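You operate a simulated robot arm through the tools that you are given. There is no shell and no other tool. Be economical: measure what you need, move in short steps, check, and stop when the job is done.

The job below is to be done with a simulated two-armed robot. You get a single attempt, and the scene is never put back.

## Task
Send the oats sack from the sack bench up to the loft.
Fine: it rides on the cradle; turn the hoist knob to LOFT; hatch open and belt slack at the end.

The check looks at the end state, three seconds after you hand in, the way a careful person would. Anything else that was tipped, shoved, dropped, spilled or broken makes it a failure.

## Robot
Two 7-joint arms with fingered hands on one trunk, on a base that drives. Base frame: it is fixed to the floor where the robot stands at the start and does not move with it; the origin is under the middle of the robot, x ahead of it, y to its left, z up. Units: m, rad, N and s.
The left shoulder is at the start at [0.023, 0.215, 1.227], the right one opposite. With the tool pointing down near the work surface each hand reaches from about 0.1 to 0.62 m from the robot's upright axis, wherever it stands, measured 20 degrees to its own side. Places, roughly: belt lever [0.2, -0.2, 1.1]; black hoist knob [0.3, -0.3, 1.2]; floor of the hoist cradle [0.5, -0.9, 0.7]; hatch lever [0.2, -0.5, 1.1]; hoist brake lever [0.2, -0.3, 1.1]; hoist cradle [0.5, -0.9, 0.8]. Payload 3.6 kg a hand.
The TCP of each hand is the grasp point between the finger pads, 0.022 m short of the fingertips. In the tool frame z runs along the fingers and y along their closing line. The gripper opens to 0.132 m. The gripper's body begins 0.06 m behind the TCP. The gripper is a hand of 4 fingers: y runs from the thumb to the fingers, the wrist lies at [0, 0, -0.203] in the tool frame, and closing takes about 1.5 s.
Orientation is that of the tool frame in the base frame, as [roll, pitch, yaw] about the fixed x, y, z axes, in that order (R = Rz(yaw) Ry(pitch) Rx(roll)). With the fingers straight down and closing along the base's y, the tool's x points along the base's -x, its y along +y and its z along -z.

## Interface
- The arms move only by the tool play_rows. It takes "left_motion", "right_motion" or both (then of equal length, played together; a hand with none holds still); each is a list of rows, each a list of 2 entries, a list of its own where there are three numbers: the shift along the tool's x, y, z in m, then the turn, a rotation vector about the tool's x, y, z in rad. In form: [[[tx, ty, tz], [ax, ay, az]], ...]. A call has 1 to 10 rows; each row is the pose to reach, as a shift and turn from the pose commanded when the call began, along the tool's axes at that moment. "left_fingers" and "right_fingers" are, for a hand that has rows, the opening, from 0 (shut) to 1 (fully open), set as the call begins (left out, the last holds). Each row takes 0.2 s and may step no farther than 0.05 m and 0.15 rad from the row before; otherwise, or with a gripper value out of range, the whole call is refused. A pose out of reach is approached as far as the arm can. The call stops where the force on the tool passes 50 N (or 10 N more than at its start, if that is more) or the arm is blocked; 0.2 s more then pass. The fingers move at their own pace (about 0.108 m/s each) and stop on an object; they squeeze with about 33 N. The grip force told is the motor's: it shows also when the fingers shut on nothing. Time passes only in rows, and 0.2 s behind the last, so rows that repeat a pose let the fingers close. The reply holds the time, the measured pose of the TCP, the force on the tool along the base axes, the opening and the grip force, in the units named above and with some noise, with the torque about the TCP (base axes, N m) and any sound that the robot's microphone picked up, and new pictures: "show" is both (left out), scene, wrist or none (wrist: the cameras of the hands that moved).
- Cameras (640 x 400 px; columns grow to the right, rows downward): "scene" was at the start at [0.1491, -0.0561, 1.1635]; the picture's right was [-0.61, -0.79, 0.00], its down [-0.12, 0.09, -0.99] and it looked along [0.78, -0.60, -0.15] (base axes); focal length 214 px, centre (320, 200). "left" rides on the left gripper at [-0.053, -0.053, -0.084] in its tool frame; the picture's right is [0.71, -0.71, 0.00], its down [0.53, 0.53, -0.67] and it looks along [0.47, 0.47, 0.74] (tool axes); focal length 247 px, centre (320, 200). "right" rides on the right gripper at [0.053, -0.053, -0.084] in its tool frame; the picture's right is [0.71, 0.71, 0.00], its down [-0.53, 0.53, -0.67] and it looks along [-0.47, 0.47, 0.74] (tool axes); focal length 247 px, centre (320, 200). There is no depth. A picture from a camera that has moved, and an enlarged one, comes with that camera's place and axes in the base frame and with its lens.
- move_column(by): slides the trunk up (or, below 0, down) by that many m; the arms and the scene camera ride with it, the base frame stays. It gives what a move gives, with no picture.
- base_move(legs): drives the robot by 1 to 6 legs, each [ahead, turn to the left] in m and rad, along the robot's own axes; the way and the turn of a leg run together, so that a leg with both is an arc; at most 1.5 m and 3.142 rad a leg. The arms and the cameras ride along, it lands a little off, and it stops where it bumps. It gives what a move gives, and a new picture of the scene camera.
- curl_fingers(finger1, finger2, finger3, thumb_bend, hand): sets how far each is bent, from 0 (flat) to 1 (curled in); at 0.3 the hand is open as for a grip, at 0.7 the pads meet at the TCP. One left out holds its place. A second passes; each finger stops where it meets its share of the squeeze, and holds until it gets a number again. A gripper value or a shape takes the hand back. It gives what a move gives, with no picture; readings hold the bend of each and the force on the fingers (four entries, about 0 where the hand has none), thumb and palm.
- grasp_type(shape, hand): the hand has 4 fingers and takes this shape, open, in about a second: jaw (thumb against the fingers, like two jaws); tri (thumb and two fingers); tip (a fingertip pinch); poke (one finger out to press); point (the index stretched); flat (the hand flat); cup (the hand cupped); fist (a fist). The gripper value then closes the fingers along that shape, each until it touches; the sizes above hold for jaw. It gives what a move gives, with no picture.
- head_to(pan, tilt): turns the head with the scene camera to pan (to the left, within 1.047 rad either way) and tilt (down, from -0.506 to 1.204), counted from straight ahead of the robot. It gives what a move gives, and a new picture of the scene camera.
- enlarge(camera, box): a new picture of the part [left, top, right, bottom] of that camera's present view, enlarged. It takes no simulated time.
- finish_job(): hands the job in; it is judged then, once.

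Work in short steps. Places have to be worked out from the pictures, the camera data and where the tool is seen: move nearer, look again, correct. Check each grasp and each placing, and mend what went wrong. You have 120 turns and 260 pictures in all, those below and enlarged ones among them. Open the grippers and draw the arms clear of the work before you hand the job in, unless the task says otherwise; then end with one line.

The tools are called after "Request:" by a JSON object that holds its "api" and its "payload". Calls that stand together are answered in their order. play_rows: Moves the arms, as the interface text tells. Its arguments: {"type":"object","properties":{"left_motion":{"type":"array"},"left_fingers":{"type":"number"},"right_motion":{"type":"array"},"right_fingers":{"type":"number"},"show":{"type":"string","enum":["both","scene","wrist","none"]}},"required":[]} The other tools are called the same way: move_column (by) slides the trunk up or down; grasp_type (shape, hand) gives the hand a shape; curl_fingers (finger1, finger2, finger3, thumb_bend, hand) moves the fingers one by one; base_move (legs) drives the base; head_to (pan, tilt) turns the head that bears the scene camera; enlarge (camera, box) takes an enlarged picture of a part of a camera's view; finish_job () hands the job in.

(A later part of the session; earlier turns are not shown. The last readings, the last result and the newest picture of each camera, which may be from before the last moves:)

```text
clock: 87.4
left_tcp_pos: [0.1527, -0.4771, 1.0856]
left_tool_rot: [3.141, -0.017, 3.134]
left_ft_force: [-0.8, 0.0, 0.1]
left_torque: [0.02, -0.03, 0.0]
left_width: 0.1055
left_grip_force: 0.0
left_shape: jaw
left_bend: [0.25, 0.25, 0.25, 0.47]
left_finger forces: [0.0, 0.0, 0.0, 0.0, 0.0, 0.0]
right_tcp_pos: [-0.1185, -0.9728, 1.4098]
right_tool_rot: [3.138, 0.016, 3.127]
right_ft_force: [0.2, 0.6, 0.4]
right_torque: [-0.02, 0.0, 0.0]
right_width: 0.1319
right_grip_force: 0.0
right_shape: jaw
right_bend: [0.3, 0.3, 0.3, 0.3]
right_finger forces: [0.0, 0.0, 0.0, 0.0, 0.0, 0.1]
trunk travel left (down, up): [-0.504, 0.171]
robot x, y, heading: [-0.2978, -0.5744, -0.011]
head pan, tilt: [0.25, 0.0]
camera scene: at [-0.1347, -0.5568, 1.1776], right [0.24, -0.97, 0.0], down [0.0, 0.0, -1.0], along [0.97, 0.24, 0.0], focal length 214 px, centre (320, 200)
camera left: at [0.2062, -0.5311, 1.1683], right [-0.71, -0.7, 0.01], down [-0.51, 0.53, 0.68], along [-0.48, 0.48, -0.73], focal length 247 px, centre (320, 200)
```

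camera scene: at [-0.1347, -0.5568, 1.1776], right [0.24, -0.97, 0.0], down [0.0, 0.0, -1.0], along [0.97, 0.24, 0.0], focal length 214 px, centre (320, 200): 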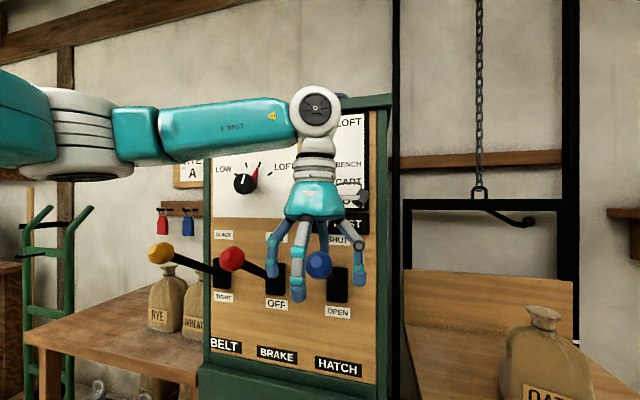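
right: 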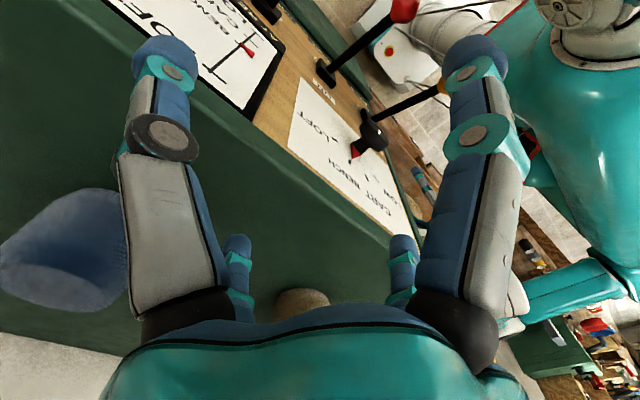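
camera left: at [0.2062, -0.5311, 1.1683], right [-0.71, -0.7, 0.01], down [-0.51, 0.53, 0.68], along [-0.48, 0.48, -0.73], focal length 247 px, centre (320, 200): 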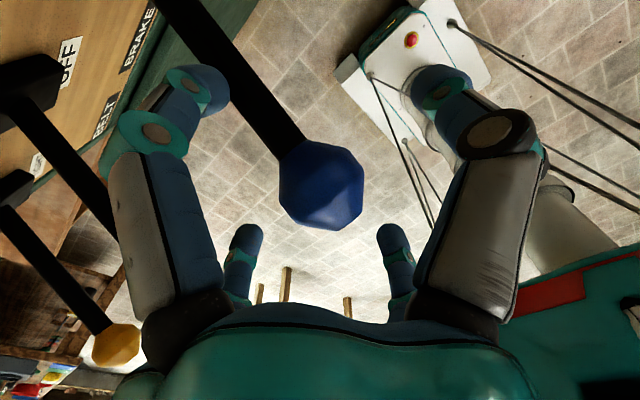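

Ball is between the fingers. Close on it.

Request:
{"api": "play_rows", "payload": {"left_motion": [[[0, 0, 0], [0, 0, 0]], [[0, 0, 0], [0, 0, 0]], [[0, 0, 0], [0, 0, 0]], [[0, 0, 0], [0, 0, 0]], [[0, 0, 0], [0, 0, 0]], [[0, 0, 0], [0, 0, 0]], [[0, 0, 0], [0, 0, 0]]], "left_fingers": 0, "show": "wrist"}}

```text
clock: 89.0
left_tcp_pos: [0.151, -0.4769, 1.0838]
left_tool_rot: [3.139, -0.018, 3.134]
left_ft_force: [-8.6, 0.7, -14.4]
left_torque: [0.19, -1.83, 0.1]
left_width: 0.0339
left_grip_force: 33.3
left_shape: jaw
left_bend: [0.23, 0.72, 0.72, 0.69]
left_finger forces: [34.7, 26.8, 29.0, 0.0, 32.1, 0.0]
right_tcp_pos: [-0.1194, -0.973, 1.4104]
right_tool_rot: [3.139, 0.014, 3.128]
right_ft_force: [0.1, -0.2, -0.6]
right_torque: [0.01, -0.02, -0.04]
right_width: 0.132
right_grip_force: 0.1
right_shape: jaw
right_bend: [0.3, 0.3, 0.3, 0.3]
right_finger forces: [0.0, 0.0, 0.0, 0.0, 0.0, 0.1]
trunk travel left (down, up): [-0.504, 0.171]
robot x, y, heading: [-0.2964, -0.5789, -0.008]
head pan, tilt: [0.25, 0.0]
camera left: at [0.2054, -0.531, 1.1678], right [-0.71, -0.7, 0.01], down [-0.51, 0.53, 0.68], along [-0.48, 0.48, -0.73], focal length 247 px, centre (320, 200)
```

left: 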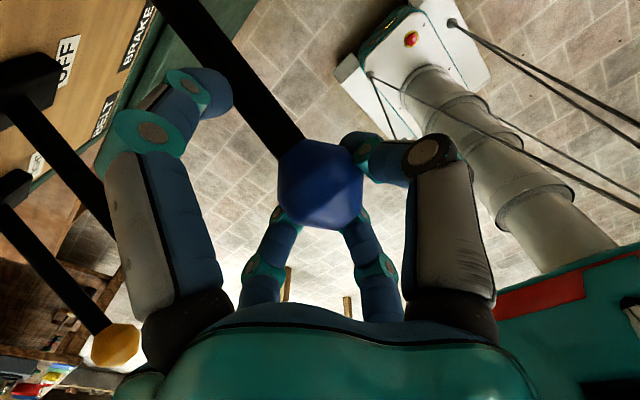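

Gripped by three fingers. Pull the lever down along its arc (pivot ≈ (0.32, 1.0), radius ≈0.185).

Request:
{"api": "play_rows", "payload": {"left_motion": [[[0.0094, 0, 0.0206], [0, 0, 0]], [[0.0162, 0, 0.0421], [0, 0, 0]], [[0.0203, 0, 0.0644], [0, 0, 0]], [[0.0217, 0, 0.0869], [0, 0, 0]], [[0.0203, 0, 0.1094], [0, 0, 0]], [[0.0162, 0, 0.1317], [0, 0, 0]], [[0.0094, 0, 0.1532], [0, 0, 0]], [[0, 0, 0.1738], [0, 0, 0]]], "show": "both"}}

```text
clock: 89.7
left_tcp_pos: [0.138, -0.4772, 1.0547]
left_tool_rot: [-3.138, 0.035, -3.135]
left_ft_force: [-13.7, 14.9, 41.6]
left_torque: [0.18, -5.53, 1.59]
left_width: 0.0298
left_grip_force: 32.4
left_shape: jaw
left_bend: [0.04, 0.71, 0.72, 0.64]
left_finger forces: [92.2, 32.9, 31.5, 0.0, 34.0, 0.1]
right_tcp_pos: [-0.127, -0.9713, 1.4123]
right_tool_rot: [3.139, 0.02, 3.126]
right_ft_force: [-0.2, -0.5, -0.3]
right_torque: [0.03, -0.01, 0.02]
right_width: 0.1321
right_grip_force: 0.0
right_shape: jaw
right_bend: [0.3, 0.3, 0.3, 0.3]
right_finger forces: [0.1, 0.0, 0.1, 0.0, 0.1, 0.1]
trunk travel left (down, up): [-0.504, 0.171]
robot x, y, heading: [-0.3001, -0.5794, -0.007]
head pan, tilt: [0.25, 0.0]
stopped in row 3 (left hand): the force on the tool passed its limit at 52 N (the readings are from after the stop); the commanded pose is now the measured one
camera scene: at [-0.1416, -0.5556, 1.1789], right [0.24, -0.97, 0.0], down [0.01, 0.0, -1.0], along [0.97, 0.24, 0.01], focal length 214 px, centre (320, 200)
camera left: at [0.189, -0.5296, 1.1399], right [-0.7, -0.71, -0.02], down [-0.55, 0.52, 0.65], along [-0.45, 0.47, -0.76], focal length 247 px, centre (320, 200)
```

scene: 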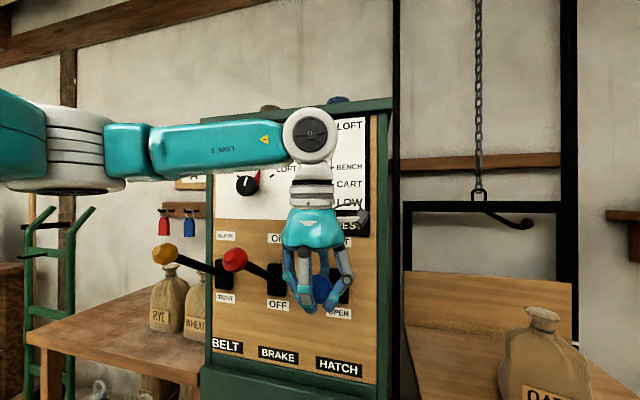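
left: 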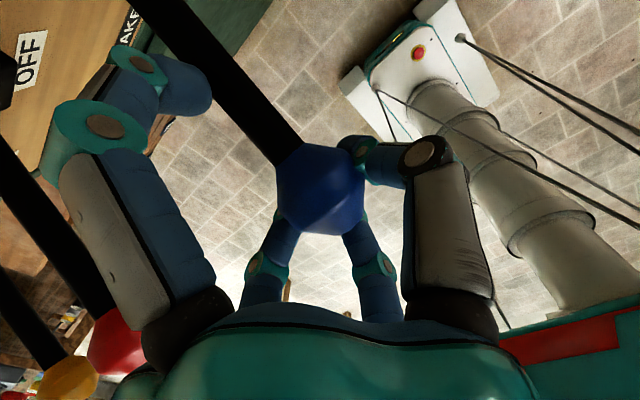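

Finger 1 is fouling something (brake lever side). Return up, open, and rise off; then I'll use a narrower hand shape.

Request:
{"api": "play_rows", "payload": {"left_motion": [[[-0.01, 0, -0.03], [0, 0, 0]], [[-0.01, 0, -0.03], [0, 0, 0]], [[-0.01, 0, -0.03], [0, 0, 0]], [[-0.01, 0, -0.03], [0, 0, 0]], [[0, 0, -0.06], [0, 0, 0]], [[0, 0, -0.1], [0, 0, 0]], [[0.0, 0, -0.14], [0, 0, 0]], [[0.0, 0, -0.18], [0, 0, 0]]], "left_fingers": 0.8, "show": "both"}}

```text
clock: 91.5
left_tcp_pos: [0.1384, -0.479, 1.2242]
left_tool_rot: [3.141, 0.009, -3.141]
left_ft_force: [0.3, 0.2, 0.1]
left_torque: [0.02, 0.0, 0.02]
left_width: 0.1055
left_grip_force: 0.0
left_shape: jaw
left_bend: [0.25, 0.25, 0.25, 0.47]
left_finger forces: [0.0, 0.0, 0.0, 0.0, 0.1, 0.0]
right_tcp_pos: [-0.119, -0.9739, 1.4107]
right_tool_rot: [3.138, 0.015, 3.129]
right_ft_force: [-0.8, -0.5, -0.6]
right_torque: [0.02, -0.02, -0.02]
right_width: 0.132
right_grip_force: 0.0
right_shape: jaw
right_bend: [0.3, 0.3, 0.3, 0.3]
right_finger forces: [0.1, 0.0, 0.1, 0.0, 0.0, 0.0]
trunk travel left (down, up): [-0.504, 0.171]
robot x, y, heading: [-0.3001, -0.5774, -0.01]
head pan, tilt: [0.25, 0.0]
camera scene: at [-0.1348, -0.557, 1.1776], right [0.24, -0.97, 0.0], down [0.0, 0.0, -1.0], along [0.97, 0.24, 0.0], focal length 214 px, centre (320, 200)
camera left: at [0.1912, -0.5327, 1.3084], right [-0.71, -0.71, -0.01], down [-0.53, 0.53, 0.66], along [-0.47, 0.47, -0.75], focal length 247 px, centre (320, 200)
```

scene: 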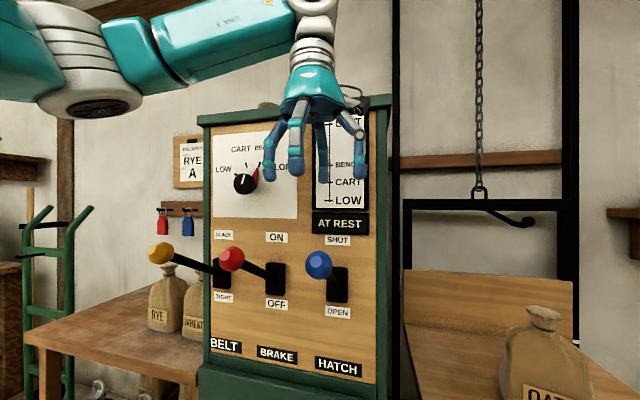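
left: 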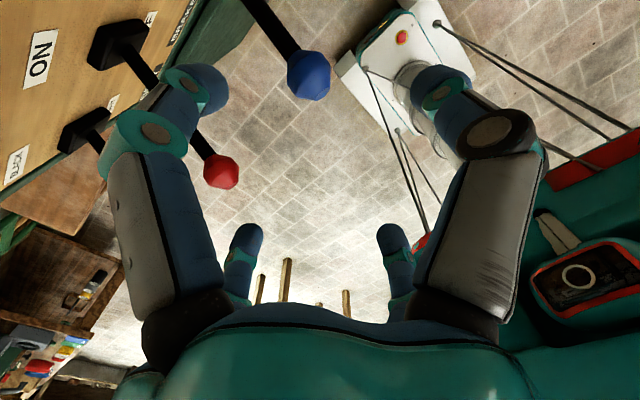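

All levers are still in their original places; finger 1 was jammed on the lever's own rod. Instead I'll press the ball down from above with closed fingers: close and come just above the hatch ball.

Request:
{"api": "play_rows", "payload": {"left_motion": [[[-0.015, -0.002, 0], [0, 0, 0]], [[-0.015, -0.002, 0], [0, 0, 0]], [[-0.015, -0.002, 0], [0, 0, 0]], [[-0.015, -0.002, 0], [0, 0, 0]], [[-0.015, -0.002, 0], [0, 0, 0]], [[-0.015, -0.002, 0.04], [0, 0, 0]], [[-0.015, -0.002, 0.08], [0, 0, 0]], [[-0.015, -0.002, 0.08], [0, 0, 0]]], "left_fingers": 0, "show": "both"}}

```text
clock: 93.3
left_tcp_pos: [0.1548, -0.4797, 1.1489]
left_tool_rot: [-3.14, 0.01, 3.141]
left_ft_force: [-0.2, 0.8, -0.1]
left_torque: [0.01, 0.04, -0.03]
left_width: 0.0
left_grip_force: 33.4
left_shape: jaw
left_bend: [0.7, 0.7, 0.7, 0.7]
left_finger forces: [0.1, 0.0, 0.0, 0.0, 0.1, 0.1]
right_tcp_pos: [-0.1181, -0.9731, 1.4102]
right_tool_rot: [3.139, 0.017, 3.13]
right_ft_force: [0.3, 0.5, 0.1]
right_torque: [-0.01, 0.0, -0.01]
right_width: 0.132
right_grip_force: 0.0
right_shape: jaw
right_bend: [0.3, 0.3, 0.3, 0.3]
right_finger forces: [0.1, 0.0, 0.1, 0.0, 0.0, 0.0]
trunk travel left (down, up): [-0.504, 0.171]
robot x, y, heading: [-0.2976, -0.5784, -0.01]
head pan, tilt: [0.25, 0.0]
camera scene: at [-0.1347, -0.5568, 1.1776], right [0.24, -0.97, 0.0], down [0.0, 0.0, -1.0], along [0.97, 0.24, 0.0], focal length 214 px, centre (320, 200)
camera left: at [0.2075, -0.5332, 1.2331], right [-0.71, -0.71, -0.01], down [-0.53, 0.53, 0.66], along [-0.47, 0.47, -0.75], focal length 247 px, centre (320, 200)
```

scene: 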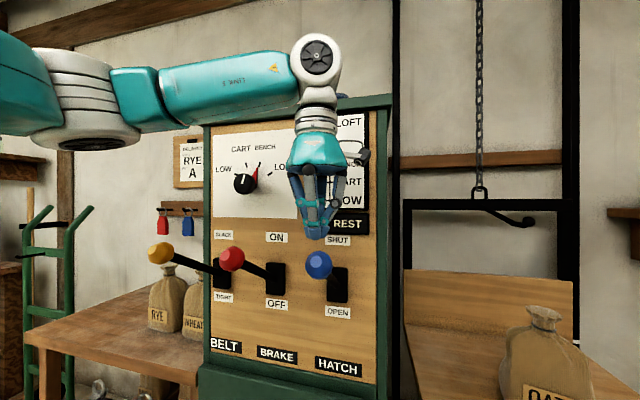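
left: 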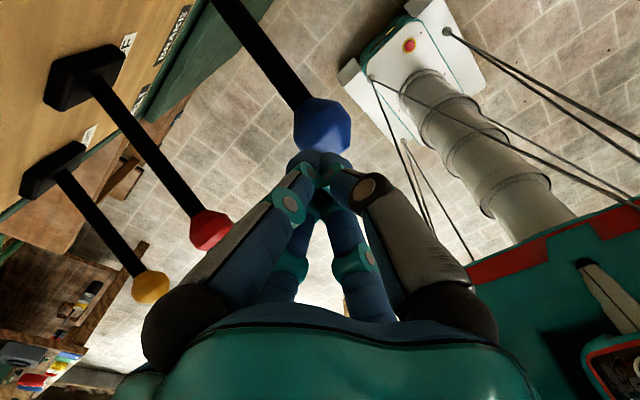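

The tips are just over the hatch ball (ball ≈ (0.159, −0.486)). Press it down along the arc.

Request:
{"api": "play_rows", "payload": {"left_motion": [[[-0.003, -0.005, 0.02], [0, 0, 0]], [[0.0064, -0.005, 0.0406], [0, 0, 0]], [[0.0132, -0.005, 0.0621], [0, 0, 0]], [[0.0173, -0.005, 0.0844], [0, 0, 0]], [[0.0187, -0.005, 0.1069], [0, 0, 0]], [[0.0173, -0.005, 0.1294], [0, 0, 0]], [[0.0132, -0.005, 0.1517], [0, 0, 0]], [[0.0064, -0.005, 0.1732], [0, 0, 0]], [[-0.003, -0.005, 0.194], [0, 0, 0]], [[-0.003, -0.005, 0.194], [0, 0, 0]]], "show": "both"}}

```text
clock: 95.3
left_tcp_pos: [0.1576, -0.4862, 0.96]
left_tool_rot: [3.141, 0.002, 3.139]
left_ft_force: [-13.4, 6.7, 16.6]
left_torque: [0.23, 0.5, 0.0]
left_width: 0.0
left_grip_force: 32.9
left_shape: jaw
left_bend: [0.7, 0.7, 0.7, 0.7]
left_finger forces: [0.1, 0.0, 57.3, 0.0, 0.1, 0.1]
right_tcp_pos: [-0.1189, -0.9725, 1.4113]
right_tool_rot: [3.138, 0.015, 3.129]
right_ft_force: [0.0, -0.3, -0.6]
right_torque: [-0.04, 0.02, -0.05]
right_width: 0.1321
right_grip_force: 0.0
right_shape: jaw
right_bend: [0.3, 0.3, 0.3, 0.3]
right_finger forces: [0.1, 0.0, 0.0, 0.0, 0.0, 0.1]
trunk travel left (down, up): [-0.504, 0.171]
robot x, y, heading: [-0.2999, -0.5765, -0.011]
head pan, tilt: [0.25, 0.0]
stopped in row 10 (left hand): the force on the tool passed its limit at 55 N (the readings are from after the stop); the commanded pose is now the measured one
camera scene: at [-0.1352, -0.5568, 1.1777], right [0.24, -0.97, 0.0], down [0.0, 0.0, -1.0], along [0.97, 0.24, 0.0], focal length 214 px, centre (320, 200)
camera left: at [0.2107, -0.5397, 1.0429], right [-0.71, -0.71, 0.0], down [-0.53, 0.53, 0.67], along [-0.47, 0.47, -0.74], focal length 247 px, centre (320, 200)
```

scene: 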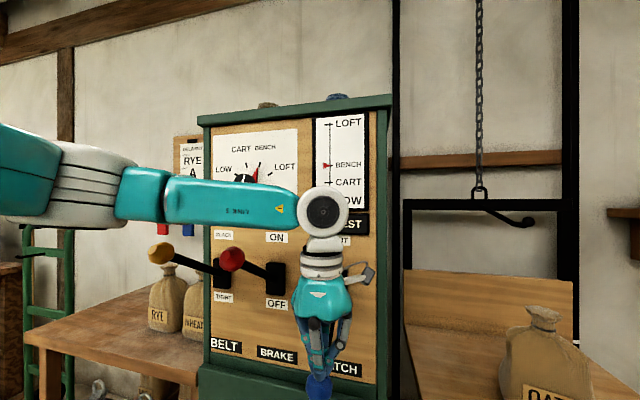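
left: 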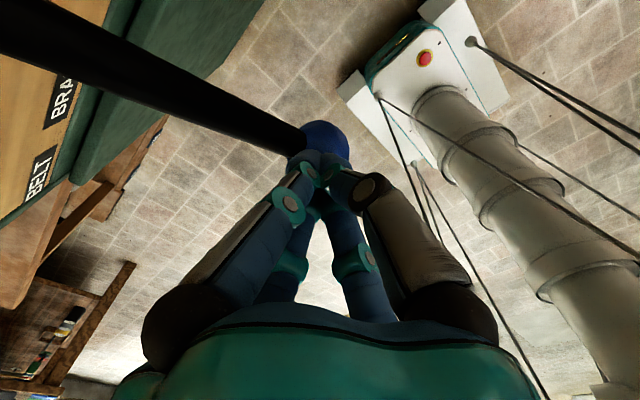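

Hatch lever is down at its stop. Rise off straight up.

Request:
{"api": "play_rows", "payload": {"left_motion": [[[0.003, 0, -0.03], [0, 0, 0]], [[0.003, 0, -0.07], [0, 0, 0]], [[0.003, 0, -0.11], [0, 0, 0]], [[0.003, 0, -0.15], [0, 0, 0]], [[0.003, 0, -0.19], [0, 0, 0]], [[0.003, 0, -0.23], [0, 0, 0]], [[0.003, 0, -0.27], [0, 0, 0]]], "show": "scene"}}

Request:
{"api": "enlarge", "payload": {"camera": "scene", "box": [180, 100, 400, 390]}}

```text
clock: 96.9
left_tcp_pos: [0.1552, -0.4856, 1.2265]
left_tool_rot: [-3.141, 0.007, 3.139]
left_ft_force: [0.2, -0.5, 0.2]
left_torque: [-0.03, 0.02, -0.01]
left_width: 0.0001
left_grip_force: 33.3
left_shape: jaw
left_bend: [0.7, 0.7, 0.7, 0.7]
left_finger forces: [0.1, 0.1, 0.2, 0.1, 0.0, 0.0]
right_tcp_pos: [-0.1187, -0.974, 1.4111]
right_tool_rot: [3.138, 0.015, 3.128]
right_ft_force: [1.0, -0.1, 1.0]
right_torque: [0.02, -0.04, 0.01]
right_width: 0.1322
right_grip_force: 0.0
right_shape: jaw
right_bend: [0.3, 0.3, 0.3, 0.3]
right_finger forces: [0.1, 0.1, 0.0, 0.0, 0.1, 0.0]
trunk travel left (down, up): [-0.504, 0.171]
robot x, y, heading: [-0.2988, -0.5783, -0.008]
head pan, tilt: [0.25, 0.0]
camera scene: at [-0.135, -0.557, 1.1776], right [0.24, -0.97, 0.0], down [0.0, 0.0, -1.0], along [0.97, 0.24, 0.0], focal length 214 px, centre (320, 200)
```

scene: 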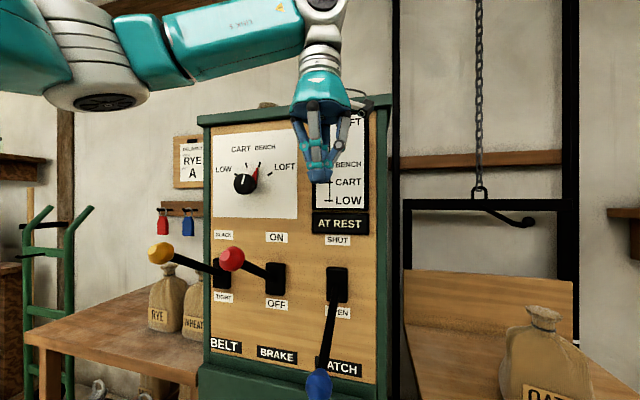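

```text
1.38 times, centred on (290, 245) of scene
camera zoom: at [-0.135, -0.557, 1.1776], right [0.24, -0.97, 0.0], down [0.0, 0.0, -1.0], along [0.97, 0.24, 0.0], focal length 296 px, centre (361, 138)
```

zoom: 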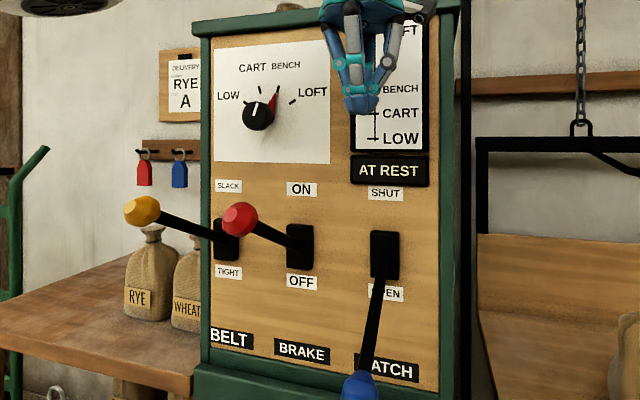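

Hatch is OPEN. Next the belt: traverse to above the yellow ball, keeping clear of the dial knob.

Request:
{"api": "play_rows", "payload": {"left_motion": [[[0.035, 0.02, 0], [0, 0, 0]], [[0.04, 0.065, 0], [0, 0, 0]], [[0.04, 0.11, 0], [0, 0, 0]], [[0.04, 0.155, 0], [0, 0, 0]], [[0.04, 0.2, 0], [0, 0, 0]], [[0.04, 0.245, 0], [0, 0, 0]], [[0.03, 0.28, 0], [0, 0, 0]], [[0.0, 0.28, 0.03], [0, 0, 0]], [[-0.003, 0.28, 0.078], [0, 0, 0]], [[-0.003, 0.28, 0.078], [0, 0, 0]]], "show": "both"}}

```text
clock: 99.1
left_tcp_pos: [0.1603, -0.206, 1.1509]
left_tool_rot: [3.142, 0.006, 3.141]
left_ft_force: [-0.5, 1.0, -0.1]
left_torque: [0.0, -0.01, -0.02]
left_width: 0.0002
left_grip_force: 33.5
left_shape: jaw
left_bend: [0.7, 0.7, 0.7, 0.7]
left_finger forces: [0.0, 0.0, 0.1, 0.1, 0.1, 0.0]
right_tcp_pos: [-0.118, -0.9741, 1.4106]
right_tool_rot: [3.139, 0.013, 3.127]
right_ft_force: [0.6, 0.1, -0.1]
right_torque: [-0.03, 0.02, 0.0]
right_width: 0.1318
right_grip_force: 0.3
right_shape: jaw
right_bend: [0.3, 0.3, 0.3, 0.3]
right_finger forces: [0.0, 0.1, 0.1, 0.0, 0.0, 0.0]
trunk travel left (down, up): [-0.504, 0.171]
robot x, y, heading: [-0.2945, -0.5757, -0.009]
head pan, tilt: [0.25, 0.0]
camera scene: at [-0.1343, -0.5572, 1.1775], right [0.24, -0.97, 0.0], down [0.0, 0.0, -1.0], along [0.97, 0.24, 0.0], focal length 214 px, centre (320, 200)
camera left: at [0.2128, -0.2605, 1.2359], right [-0.71, -0.71, 0.0], down [-0.53, 0.53, 0.66], along [-0.47, 0.47, -0.75], focal length 247 px, centre (320, 200)
```

scene: 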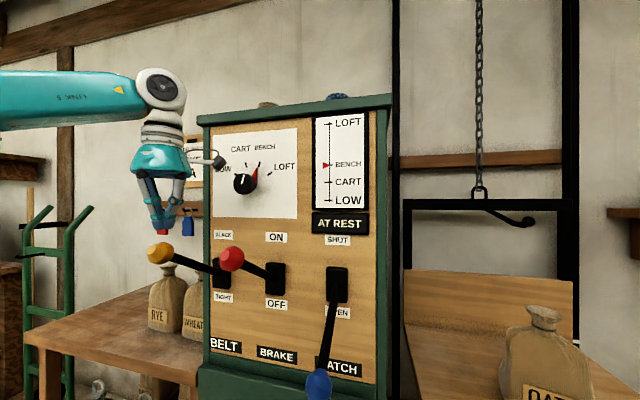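
left: 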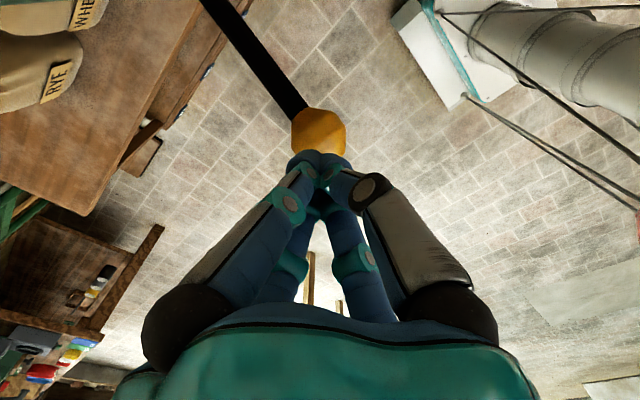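

Aligned above the belt ball (≈(0.161, −0.209)). Press it down to TIGHT.

Request:
{"api": "play_rows", "payload": {"left_motion": [[[0, -0.003, 0.02], [0, 0, 0]], [[0.0094, -0.003, 0.0406], [0, 0, 0]], [[0.0162, -0.003, 0.0621], [0, 0, 0]], [[0.0203, -0.003, 0.0844], [0, 0, 0]], [[0.0217, -0.003, 0.1069], [0, 0, 0]], [[0.0203, -0.003, 0.1294], [0, 0, 0]], [[0.0162, -0.003, 0.1517], [0, 0, 0]], [[0.0094, -0.003, 0.1732], [0, 0, 0]], [[0, -0.003, 0.193], [0, 0, 0]]], "show": "both"}}

```text
clock: 101.1
left_tcp_pos: [0.1593, -0.2082, 0.959]
left_tool_rot: [3.139, 0.016, 3.141]
left_ft_force: [-0.6, 2.9, 23.3]
left_torque: [0.22, 0.13, 0.01]
left_width: 0.0003
left_grip_force: 33.0
left_shape: jaw
left_bend: [0.7, 0.7, 0.7, 0.7]
left_finger forces: [0.0, 0.1, 0.1, 0.0, 0.1, 0.0]
right_tcp_pos: [-0.1221, -0.9751, 1.4119]
right_tool_rot: [3.137, 0.018, 3.131]
right_ft_force: [0.2, 0.0, 0.1]
right_torque: [0.03, -0.07, 0.02]
right_width: 0.1321
right_grip_force: 0.1
right_shape: jaw
right_bend: [0.3, 0.3, 0.3, 0.3]
right_finger forces: [0.0, 0.0, 0.0, 0.1, 0.0, 0.0]
trunk travel left (down, up): [-0.504, 0.171]
robot x, y, heading: [-0.2969, -0.5768, -0.007]
head pan, tilt: [0.25, 0.0]
camera scene: at [-0.1381, -0.5578, 1.1784], right [0.24, -0.97, 0.0], down [0.0, 0.0, -1.0], along [0.97, 0.24, 0.0], focal length 214 px, centre (320, 200)
camera left: at [0.2108, -0.2621, 1.0438], right [-0.71, -0.71, -0.01], down [-0.54, 0.52, 0.66], along [-0.46, 0.47, -0.75], focal length 247 px, centre (320, 200)
```

scene: 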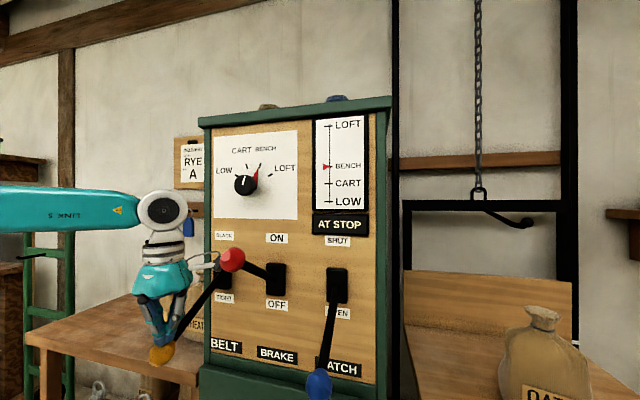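
left: 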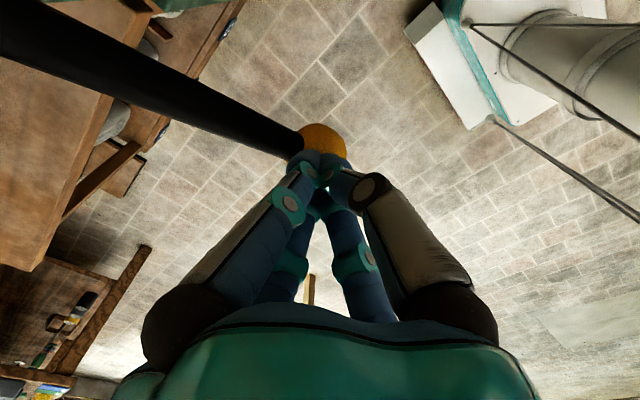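

Belt is TIGHT; the indicator changed to AT STOP. Rise and move above the brake ball.

Request:
{"api": "play_rows", "payload": {"left_motion": [[[0.005, 0, -0.04], [0, 0, 0]], [[0.005, 0, -0.085], [0, 0, 0]], [[0.005, 0, -0.13], [0, 0, 0]], [[0.005, 0, -0.175], [0, 0, 0]], [[0.02, 0, -0.22], [0, 0, 0]], [[0.03, 0, -0.265], [0, 0, 0]], [[0.03, -0.045, -0.265], [0, 0, 0]], [[0.03, -0.09, -0.265], [0, 0, 0]], [[0.01, -0.132, -0.265], [0, 0, 0]], [[0.0, -0.136, -0.225], [0, 0, 0]]], "show": "none"}}

Request:
{"api": "play_rows", "payload": {"left_motion": [[[0, 0, 0.033], [0, 0, 0]], [[0, 0, 0.033], [0, 0, 0]]], "show": "both"}}

```text
clock: 103.3
left_tcp_pos: [0.1607, -0.3431, 1.1818]
left_tool_rot: [-3.139, 0.008, -3.141]
left_ft_force: [-1.0, 0.6, 0.0]
left_torque: [0.01, -0.01, 0.01]
left_width: 0.0002
left_grip_force: 32.5
left_shape: jaw
left_bend: [0.7, 0.7, 0.7, 0.7]
left_finger forces: [0.1, 0.0, 0.1, 0.0, 0.0, 0.0]
right_tcp_pos: [-0.1185, -0.973, 1.4112]
right_tool_rot: [3.14, 0.014, 3.129]
right_ft_force: [0.8, 1.4, -0.7]
right_torque: [-0.01, -0.02, 0.04]
right_width: 0.1323
right_grip_force: 0.0
right_shape: jaw
right_bend: [0.3, 0.3, 0.3, 0.3]
right_finger forces: [0.0, 0.1, 0.0, 0.0, 0.1, 0.0]
trunk travel left (down, up): [-0.504, 0.171]
robot x, y, heading: [-0.2935, -0.5801, -0.007]
head pan, tilt: [0.25, 0.0]
```

```text
clock: 103.9
left_tcp_pos: [0.1599, -0.3439, 1.1479]
left_tool_rot: [3.141, 0.007, 3.139]
left_ft_force: [0.3, 0.2, 0.4]
left_torque: [-0.01, 0.02, -0.01]
left_width: 0.0
left_grip_force: 32.3
left_shape: jaw
left_bend: [0.7, 0.7, 0.7, 0.7]
left_finger forces: [0.0, 0.0, 0.1, 0.1, 0.1, 0.0]
right_tcp_pos: [-0.119, -0.9747, 1.4101]
right_tool_rot: [3.136, 0.016, 3.127]
right_ft_force: [-0.6, -0.8, 0.3]
right_torque: [-0.01, 0.01, 0.01]
right_width: 0.1319
right_grip_force: 0.0
right_shape: jaw
right_bend: [0.3, 0.3, 0.3, 0.3]
right_finger forces: [0.0, 0.0, 0.0, 0.0, 0.1, 0.0]
trunk travel left (down, up): [-0.504, 0.171]
robot x, y, heading: [-0.2942, -0.5766, -0.008]
head pan, tilt: [0.25, 0.0]
camera scene: at [-0.1349, -0.5574, 1.1776], right [0.24, -0.97, 0.0], down [0.0, 0.0, -1.0], along [0.97, 0.24, 0.0], focal length 214 px, centre (320, 200)
camera left: at [0.2127, -0.3971, 1.2325], right [-0.71, -0.71, -0.01], down [-0.53, 0.53, 0.66], along [-0.47, 0.47, -0.75], focal length 247 px, centre (320, 200)
```

scene: 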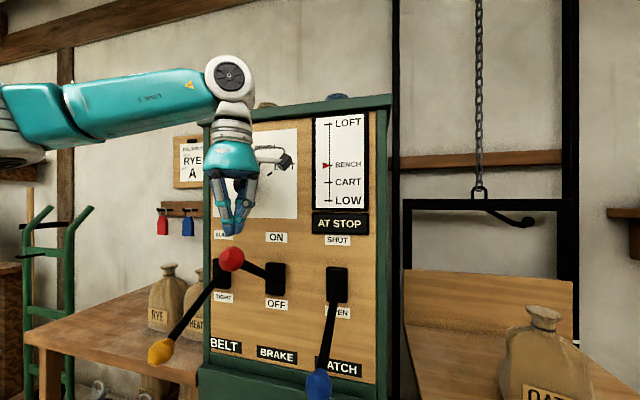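
left: 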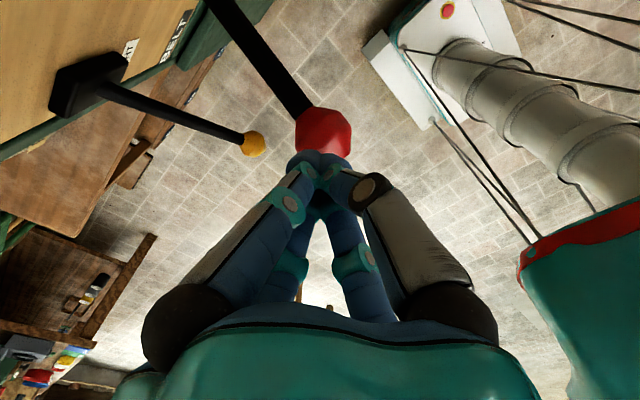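

Aligned with the brake ball (≈(0.160, −0.348)). Press it down to OFF.

Request:
{"api": "play_rows", "payload": {"left_motion": [[[0, -0.004, 0.02], [0, 0, 0]], [[0.0094, -0.004, 0.0406], [0, 0, 0]], [[0.0162, -0.004, 0.0621], [0, 0, 0]], [[0.0203, -0.004, 0.0844], [0, 0, 0]], [[0.0217, -0.004, 0.1069], [0, 0, 0]], [[0.0203, -0.004, 0.1294], [0, 0, 0]], [[0.0162, -0.004, 0.1517], [0, 0, 0]], [[0.0094, -0.004, 0.1732], [0, 0, 0]], [[0, -0.004, 0.191], [0, 0, 0]]], "show": "scene"}}

```text
clock: 105.9
left_tcp_pos: [0.159, -0.3484, 0.9592]
left_tool_rot: [-3.141, 0.013, -3.14]
left_ft_force: [-2.8, 3.7, 16.8]
left_torque: [0.15, 0.14, 0.01]
left_width: 0.0
left_grip_force: 32.6
left_shape: jaw
left_bend: [0.7, 0.7, 0.7, 0.7]
left_finger forces: [0.0, 0.0, 0.0, 0.0, 0.1, 0.0]
right_tcp_pos: [-0.1225, -0.9738, 1.4121]
right_tool_rot: [3.138, 0.017, 3.131]
right_ft_force: [0.6, -0.2, -0.3]
right_torque: [-0.03, -0.01, -0.03]
right_width: 0.132
right_grip_force: 0.0
right_shape: jaw
right_bend: [0.3, 0.3, 0.3, 0.3]
right_finger forces: [0.1, 0.0, 0.0, 0.0, 0.0, 0.1]
trunk travel left (down, up): [-0.504, 0.171]
robot x, y, heading: [-0.2946, -0.5765, -0.007]
head pan, tilt: [0.25, 0.0]
camera scene: at [-0.1378, -0.557, 1.1783], right [0.24, -0.97, 0.0], down [0.0, 0.0, -1.0], along [0.97, 0.24, 0.0], focal length 214 px, centre (320, 200)
```

scene: 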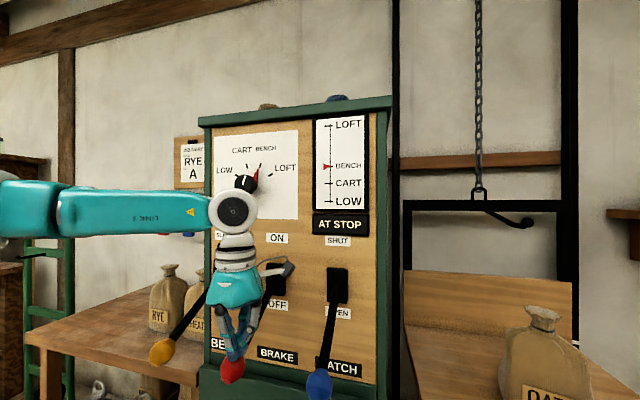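

Brake OFF; cradle holds at BENCH. Rise, back off, and look at the knob closely.

Request:
{"api": "play_rows", "payload": {"left_motion": [[[0.005, 0, -0.04], [0, 0, 0]], [[0.01, 0, -0.085], [0, 0, 0]], [[0.02, 0, -0.13], [0, 0, 0]], [[0.04, 0, -0.17], [0, 0, 0]], [[0.06, 0.02, -0.21], [0, 0, 0]], [[0.1, 0.03, -0.23], [0, 0, 0]], [[0.14, 0.05, -0.24], [0, 0, 0]], [[0.18, 0.07, -0.24], [0, 0, 0]]], "show": "none"}}

Request:
{"api": "enlarge", "payload": {"camera": "scene", "box": [200, 125, 310, 225]}}

Request:
{"api": "enlarge", "payload": {"camera": "scene", "box": [0, 0, 640, 400]}}

```text
clock: 107.7
left_tcp_pos: [-0.0255, -0.2729, 1.1978]
left_tool_rot: [-3.141, 0.006, 3.14]
left_ft_force: [0.0, 0.8, 0.1]
left_torque: [-0.02, -0.01, -0.03]
left_width: 0.0002
left_grip_force: 33.0
left_shape: jaw
left_bend: [0.7, 0.7, 0.7, 0.7]
left_finger forces: [0.0, 0.0, 0.0, 0.1, 0.1, 0.0]
right_tcp_pos: [-0.1208, -0.9735, 1.4115]
right_tool_rot: [3.139, 0.016, 3.128]
right_ft_force: [0.0, -0.2, 0.6]
right_torque: [0.01, -0.02, -0.03]
right_width: 0.132
right_grip_force: 0.0
right_shape: jaw
right_bend: [0.3, 0.3, 0.3, 0.3]
right_finger forces: [0.1, 0.1, 0.1, 0.1, 0.0, 0.0]
trunk travel left (down, up): [-0.504, 0.171]
robot x, y, heading: [-0.2981, -0.5748, -0.006]
head pan, tilt: [0.25, 0.0]
```

```text
4.00 times, centred on (255, 175) of scene
camera zoom: at [-0.1362, -0.5564, 1.1778], right [0.24, -0.97, 0.0], down [0.0, 0.0, -1.0], along [0.97, 0.24, 0.0], focal length 858 px, centre (580, 300)
```

zoom: 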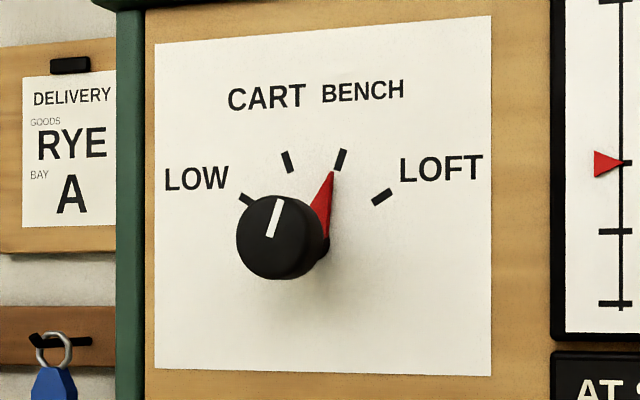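

```text
1.00 times, centred on (320, 200) of scene (not enlarged: the box is as wide or as high as the picture)
camera zoom: at [-0.1362, -0.5564, 1.1778], right [0.24, -0.97, 0.0], down [0.0, 0.0, -1.0], along [0.97, 0.24, 0.0], focal length 214 px, centre (320, 200)
```

zoom: 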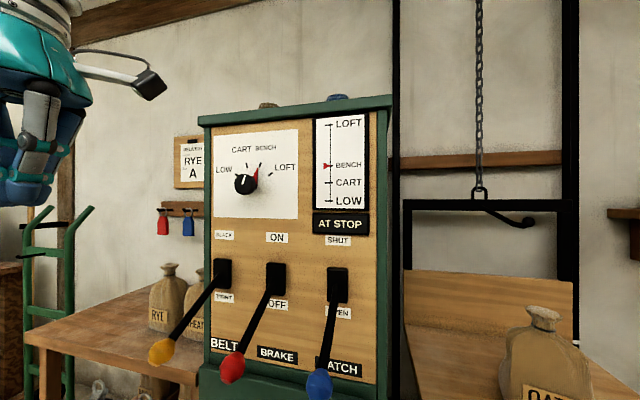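

Levers are TIGHT / OFF / OPEN. Dial fit: BENCH at +20°, LOFT at +60°, so 40° clockwise. Knob ≈ (0.265–0.31, −0.286, 1.211), Ø≈0.045. I swing the left tool to point forward (+x) and open the fingers.

Request:
{"api": "play_rows", "payload": {"left_motion": [[[-0.01, -0.001, 0], [0, -0.14, 0]], [[-0.025, -0.003, 0], [0, -0.28, 0]], [[-0.04, -0.005, 0], [0, -0.42, 0]], [[-0.055, -0.007, 0], [0, -0.56, 0]], [[-0.07, -0.009, 0], [0, -0.7, 0]], [[-0.085, -0.011, -0.005], [0, -0.84, 0]], [[-0.1, -0.013, -0.01], [0, -0.98, 0]], [[-0.115, -0.013, -0.013], [0, -1.12, 0]], [[-0.13, -0.013, -0.013], [0, -1.26, 0]], [[-0.14, -0.013, -0.013], [0, -1.4, 0]]], "left_fingers": 0.7, "show": "scene"}}

```text
clock: 109.9
left_tcp_pos: [0.1737, -0.2624, 1.2134]
left_tool_rot: [-3.116, 1.405, -3.121]
left_ft_force: [-0.3, -0.4, -0.8]
left_torque: [0.01, 0.02, -0.05]
left_width: 0.0926
left_grip_force: 0.1
left_shape: jaw
left_bend: [0.28, 0.28, 0.28, 0.65]
left_finger forces: [0.0, 0.0, 0.0, 0.1, 0.0, 0.0]
left hand out of reach, approached as far as the arm can: row 3, 4, 5, 6, 7, 8, 9, 10
right_tcp_pos: [-0.12, -0.9708, 1.4133]
right_tool_rot: [-3.141, 0.016, 3.131]
right_ft_force: [-0.6, 0.7, 0.6]
right_torque: [-0.06, -0.04, -0.01]
right_width: 0.1319
right_grip_force: 0.0
right_shape: jaw
right_bend: [0.3, 0.3, 0.3, 0.3]
right_finger forces: [0.0, 0.0, 0.0, 0.0, 0.0, 0.1]
trunk travel left (down, up): [-0.504, 0.171]
robot x, y, heading: [-0.2979, -0.5766, -0.011]
head pan, tilt: [0.25, 0.0]
camera scene: at [-0.1363, -0.5545, 1.1779], right [0.24, -0.97, 0.0], down [0.0, 0.0, -1.0], along [0.97, 0.24, 0.0], focal length 214 px, centre (320, 200)
```

scene: 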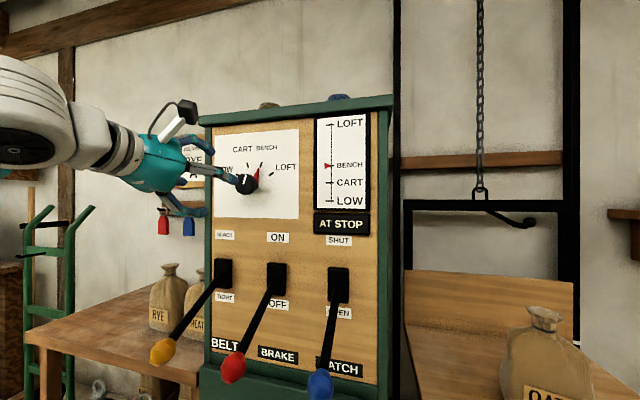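

The tool is nearly forward at x=0.174. Finish the rotation and centre on the knob in y.

Request:
{"api": "play_rows", "payload": {"left_motion": [[[0, -0.012, 0], [0, -0.08, 0]], [[0, -0.024, 0], [0, -0.165, 0]], [[0, -0.024, 0], [0, -0.165, 0]]], "show": "both"}}

```text
clock: 110.7
left_tcp_pos: [0.178, -0.2786, 1.2462]
left_tool_rot: [3.048, 1.496, 2.988]
left_ft_force: [0.0, 0.6, 0.6]
left_torque: [-0.01, 0.04, 0.01]
left_width: 0.0928
left_grip_force: 0.1
left_shape: jaw
left_bend: [0.28, 0.28, 0.28, 0.65]
left_finger forces: [0.0, 0.1, 0.0, 0.0, 0.0, 0.0]
left hand out of reach, approached as far as the arm can: row 1, 2, 3
right_tcp_pos: [-0.1189, -0.9731, 1.4118]
right_tool_rot: [3.138, 0.016, 3.129]
right_ft_force: [-0.1, -0.2, 0.1]
right_torque: [-0.03, -0.01, -0.01]
right_width: 0.1318
right_grip_force: 0.1
right_shape: jaw
right_bend: [0.3, 0.3, 0.3, 0.3]
right_finger forces: [0.1, 0.0, 0.0, 0.1, 0.1, 0.0]
trunk travel left (down, up): [-0.504, 0.171]
robot x, y, heading: [-0.3027, -0.5778, -0.009]
head pan, tilt: [0.25, 0.0]
camera scene: at [-0.1352, -0.5559, 1.1776], right [0.24, -0.97, 0.0], down [0.0, 0.0, -1.0], along [0.97, 0.24, 0.0], focal length 214 px, centre (320, 200)
camera left: at [0.094, -0.3274, 1.3056], right [-0.1, -0.7, -0.71], down [-0.67, 0.57, -0.47], along [0.73, 0.43, -0.52], focal length 247 px, centre (320, 200)
```

scene: 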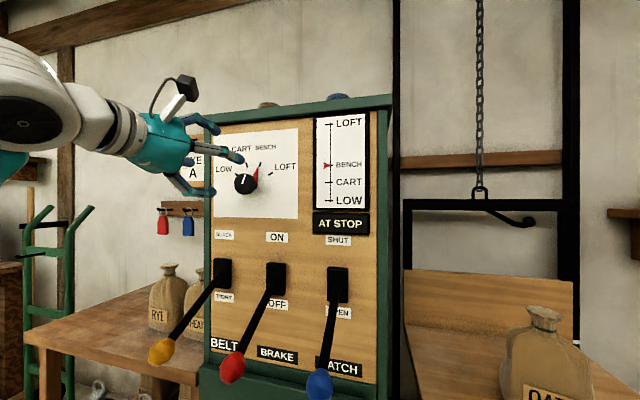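
left: 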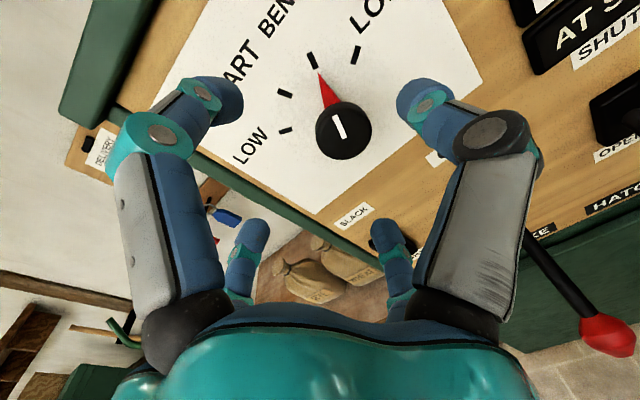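

The arm is folded too tightly here. Back the base 0.15 m so the arm can extend forward to the knob.

Request:
{"api": "base_move", "payload": {"legs": [[-0.15, 0]]}}

Request:
{"api": "play_rows", "payload": {"left_motion": [[[0.01, 0, 0.04], [0, 0, 0]], [[0.02, 0, 0.08], [0, 0, 0]], [[0.03, 0, 0.12], [0, 0, 0]], [[0.03, 0, 0.15], [0, 0, 0]], [[0.03, 0, 0.15], [0, 0, 0]]], "show": "both"}}

```text
clock: 112.1
left_tcp_pos: [0.02, -0.2756, 1.2467]
left_tool_rot: [3.026, 1.496, 2.974]
left_ft_force: [-0.7, 0.4, -0.1]
left_torque: [0.01, 0.0, 0.01]
left_width: 0.0925
left_grip_force: 0.0
left_shape: jaw
left_bend: [0.28, 0.28, 0.28, 0.65]
left_finger forces: [0.0, 0.1, 0.0, 0.1, 0.0, 0.0]
right_tcp_pos: [-0.2726, -0.9723, 1.4112]
right_tool_rot: [3.137, 0.015, 3.135]
right_ft_force: [-0.3, -0.5, -0.3]
right_torque: [0.01, -0.03, 0.03]
right_width: 0.1322
right_grip_force: 0.0
right_shape: jaw
right_bend: [0.3, 0.3, 0.3, 0.3]
right_finger forces: [0.1, 0.0, 0.0, 0.1, 0.0, 0.1]
trunk travel left (down, up): [-0.504, 0.171]
robot x, y, heading: [-0.4501, -0.574, 0.001]
head pan, tilt: [0.25, 0.0]
camera scene: at [-0.2904, -0.5547, 1.1779], right [0.25, -0.97, 0.0], down [0.0, 0.0, -1.0], along [0.97, 0.25, 0.0], focal length 214 px, centre (320, 200)
```

scene: 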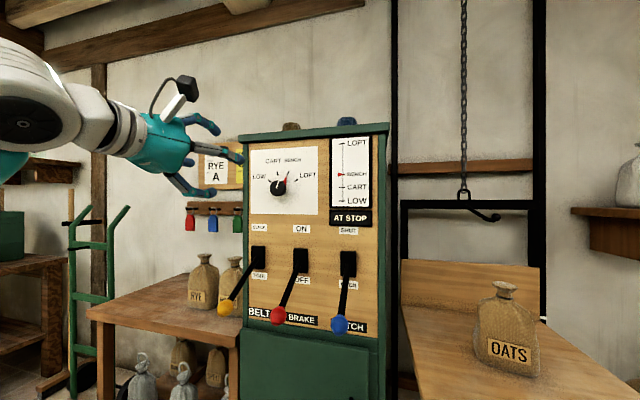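

```text
clock: 113.3
left_tcp_pos: [0.1469, -0.2397, 1.2073]
left_tool_rot: [3.017, 1.492, 2.962]
left_ft_force: [-0.4, -1.4, -0.6]
left_torque: [0.01, 0.06, 0.03]
left_width: 0.0926
left_grip_force: 0.0
left_shape: jaw
left_bend: [0.28, 0.28, 0.28, 0.65]
left_finger forces: [0.0, 0.0, 0.0, 0.0, 0.0, 0.0]
left hand out of reach, approached as far as the arm can: row 1, 2, 3, 4, 5
right_tcp_pos: [-0.2682, -0.9734, 1.4112]
right_tool_rot: [3.137, 0.014, 3.134]
right_ft_force: [-0.5, -0.8, -0.2]
right_torque: [0.02, 0.02, 0.01]
right_width: 0.1318
right_grip_force: 0.0
right_shape: jaw
right_bend: [0.3, 0.3, 0.3, 0.3]
right_finger forces: [0.0, 0.1, 0.1, 0.0, 0.0, 0.1]
trunk travel left (down, up): [-0.504, 0.171]
robot x, y, heading: [-0.4462, -0.5804, 0.001]
head pan, tilt: [0.25, 0.0]
camera scene: at [-0.2876, -0.5564, 1.1775], right [0.25, -0.97, 0.0], down [0.0, 0.0, -1.0], along [0.97, 0.25, 0.0], focal length 214 px, centre (320, 200)
camera left: at [0.0645, -0.2903, 1.2667], right [-0.09, -0.7, -0.71], down [-0.68, 0.57, -0.47], along [0.73, 0.44, -0.52], focal length 247 px, centre (320, 200)
```

scene: 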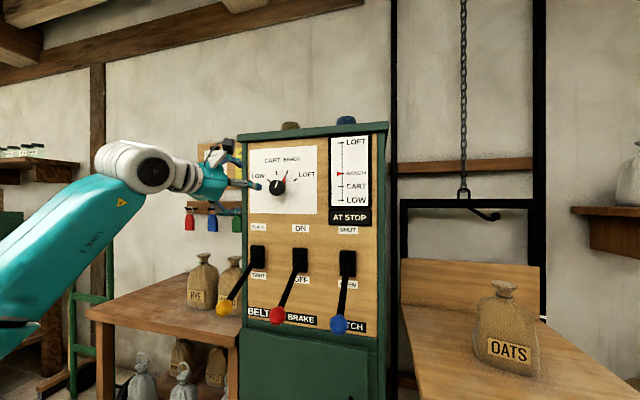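
left: 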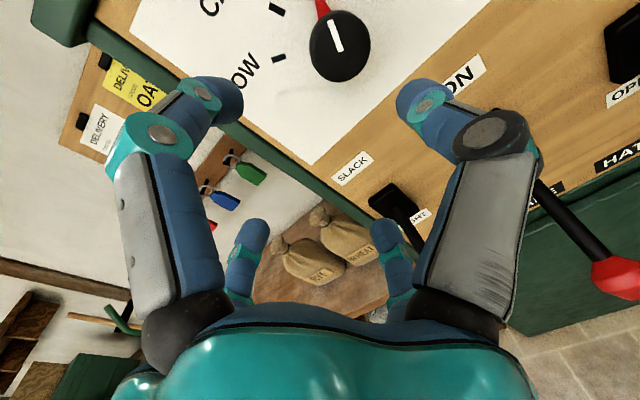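

The wrist is limited when folded; with more distance the arm can extend. Back another 0.12 m and reach forward again.

Request:
{"api": "base_move", "payload": {"legs": [[-0.12, 0]]}}

Request:
{"api": "play_rows", "payload": {"left_motion": [[[0.0, 0, 0.04], [0, 0, 0]], [[0.0, 0, 0.08], [0, 0, 0]], [[0.0, 0, 0.12], [0, 0, 0]], [[0.0, 0, 0.14], [0, 0, 0]], [[0.0, 0, 0.14], [0, 0, 0]]], "show": "scene"}}

```text
clock: 114.6
left_tcp_pos: [0.0209, -0.2384, 1.2095]
left_tool_rot: [3.031, 1.498, 2.974]
left_ft_force: [0.7, 0.6, 0.1]
left_torque: [0.02, 0.03, -0.04]
left_width: 0.0926
left_grip_force: 0.1
left_shape: jaw
left_bend: [0.28, 0.28, 0.28, 0.65]
left_finger forces: [0.1, 0.0, 0.0, 0.1, 0.0, 0.0]
right_tcp_pos: [-0.3934, -0.9713, 1.4118]
right_tool_rot: [3.138, 0.016, 3.137]
right_ft_force: [-0.1, -0.1, -0.4]
right_torque: [0.0, -0.03, 0.01]
right_width: 0.132
right_grip_force: 0.0
right_shape: jaw
right_bend: [0.3, 0.3, 0.3, 0.3]
right_finger forces: [0.0, 0.0, 0.1, 0.0, 0.0, 0.0]
trunk travel left (down, up): [-0.504, 0.171]
robot x, y, heading: [-0.5717, -0.5745, -0.001]
head pan, tilt: [0.25, 0.0]
camera scene: at [-0.4125, -0.5545, 1.1778], right [0.25, -0.97, 0.0], down [0.0, 0.0, -1.0], along [0.97, 0.25, 0.0], focal length 214 px, centre (320, 200)
```

scene: 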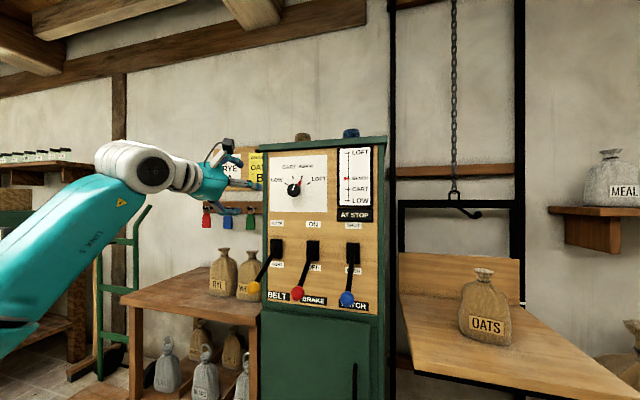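

```text
clock: 115.8
left_tcp_pos: [0.1598, -0.2427, 1.197]
left_tool_rot: [3.05, 1.495, 2.997]
left_ft_force: [0.7, 0.0, 0.1]
left_torque: [0.0, -0.01, -0.07]
left_width: 0.0923
left_grip_force: 0.1
left_shape: jaw
left_bend: [0.28, 0.28, 0.28, 0.65]
left_finger forces: [0.1, 0.0, 0.0, 0.0, 0.0, 0.1]
left hand out of reach, approached as far as the arm can: row 1, 2
right_tcp_pos: [-0.391, -0.9698, 1.4132]
right_tool_rot: [3.139, 0.013, 3.136]
right_ft_force: [0.4, 0.3, -0.9]
right_torque: [-0.05, 0.01, -0.02]
right_width: 0.1319
right_grip_force: 0.1
right_shape: jaw
right_bend: [0.3, 0.3, 0.3, 0.3]
right_finger forces: [0.0, 0.0, 0.0, 0.1, 0.1, 0.0]
trunk travel left (down, up): [-0.504, 0.171]
robot x, y, heading: [-0.5709, -0.5719, 0.005]
head pan, tilt: [0.25, 0.0]
camera scene: at [-0.4103, -0.5536, 1.1774], right [0.25, -0.97, 0.0], down [0.0, 0.0, -1.0], along [0.97, 0.25, 0.0], focal length 214 px, centre (320, 200)
```

scene: 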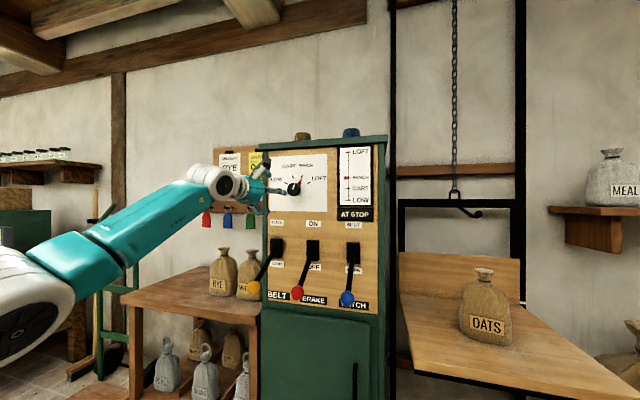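

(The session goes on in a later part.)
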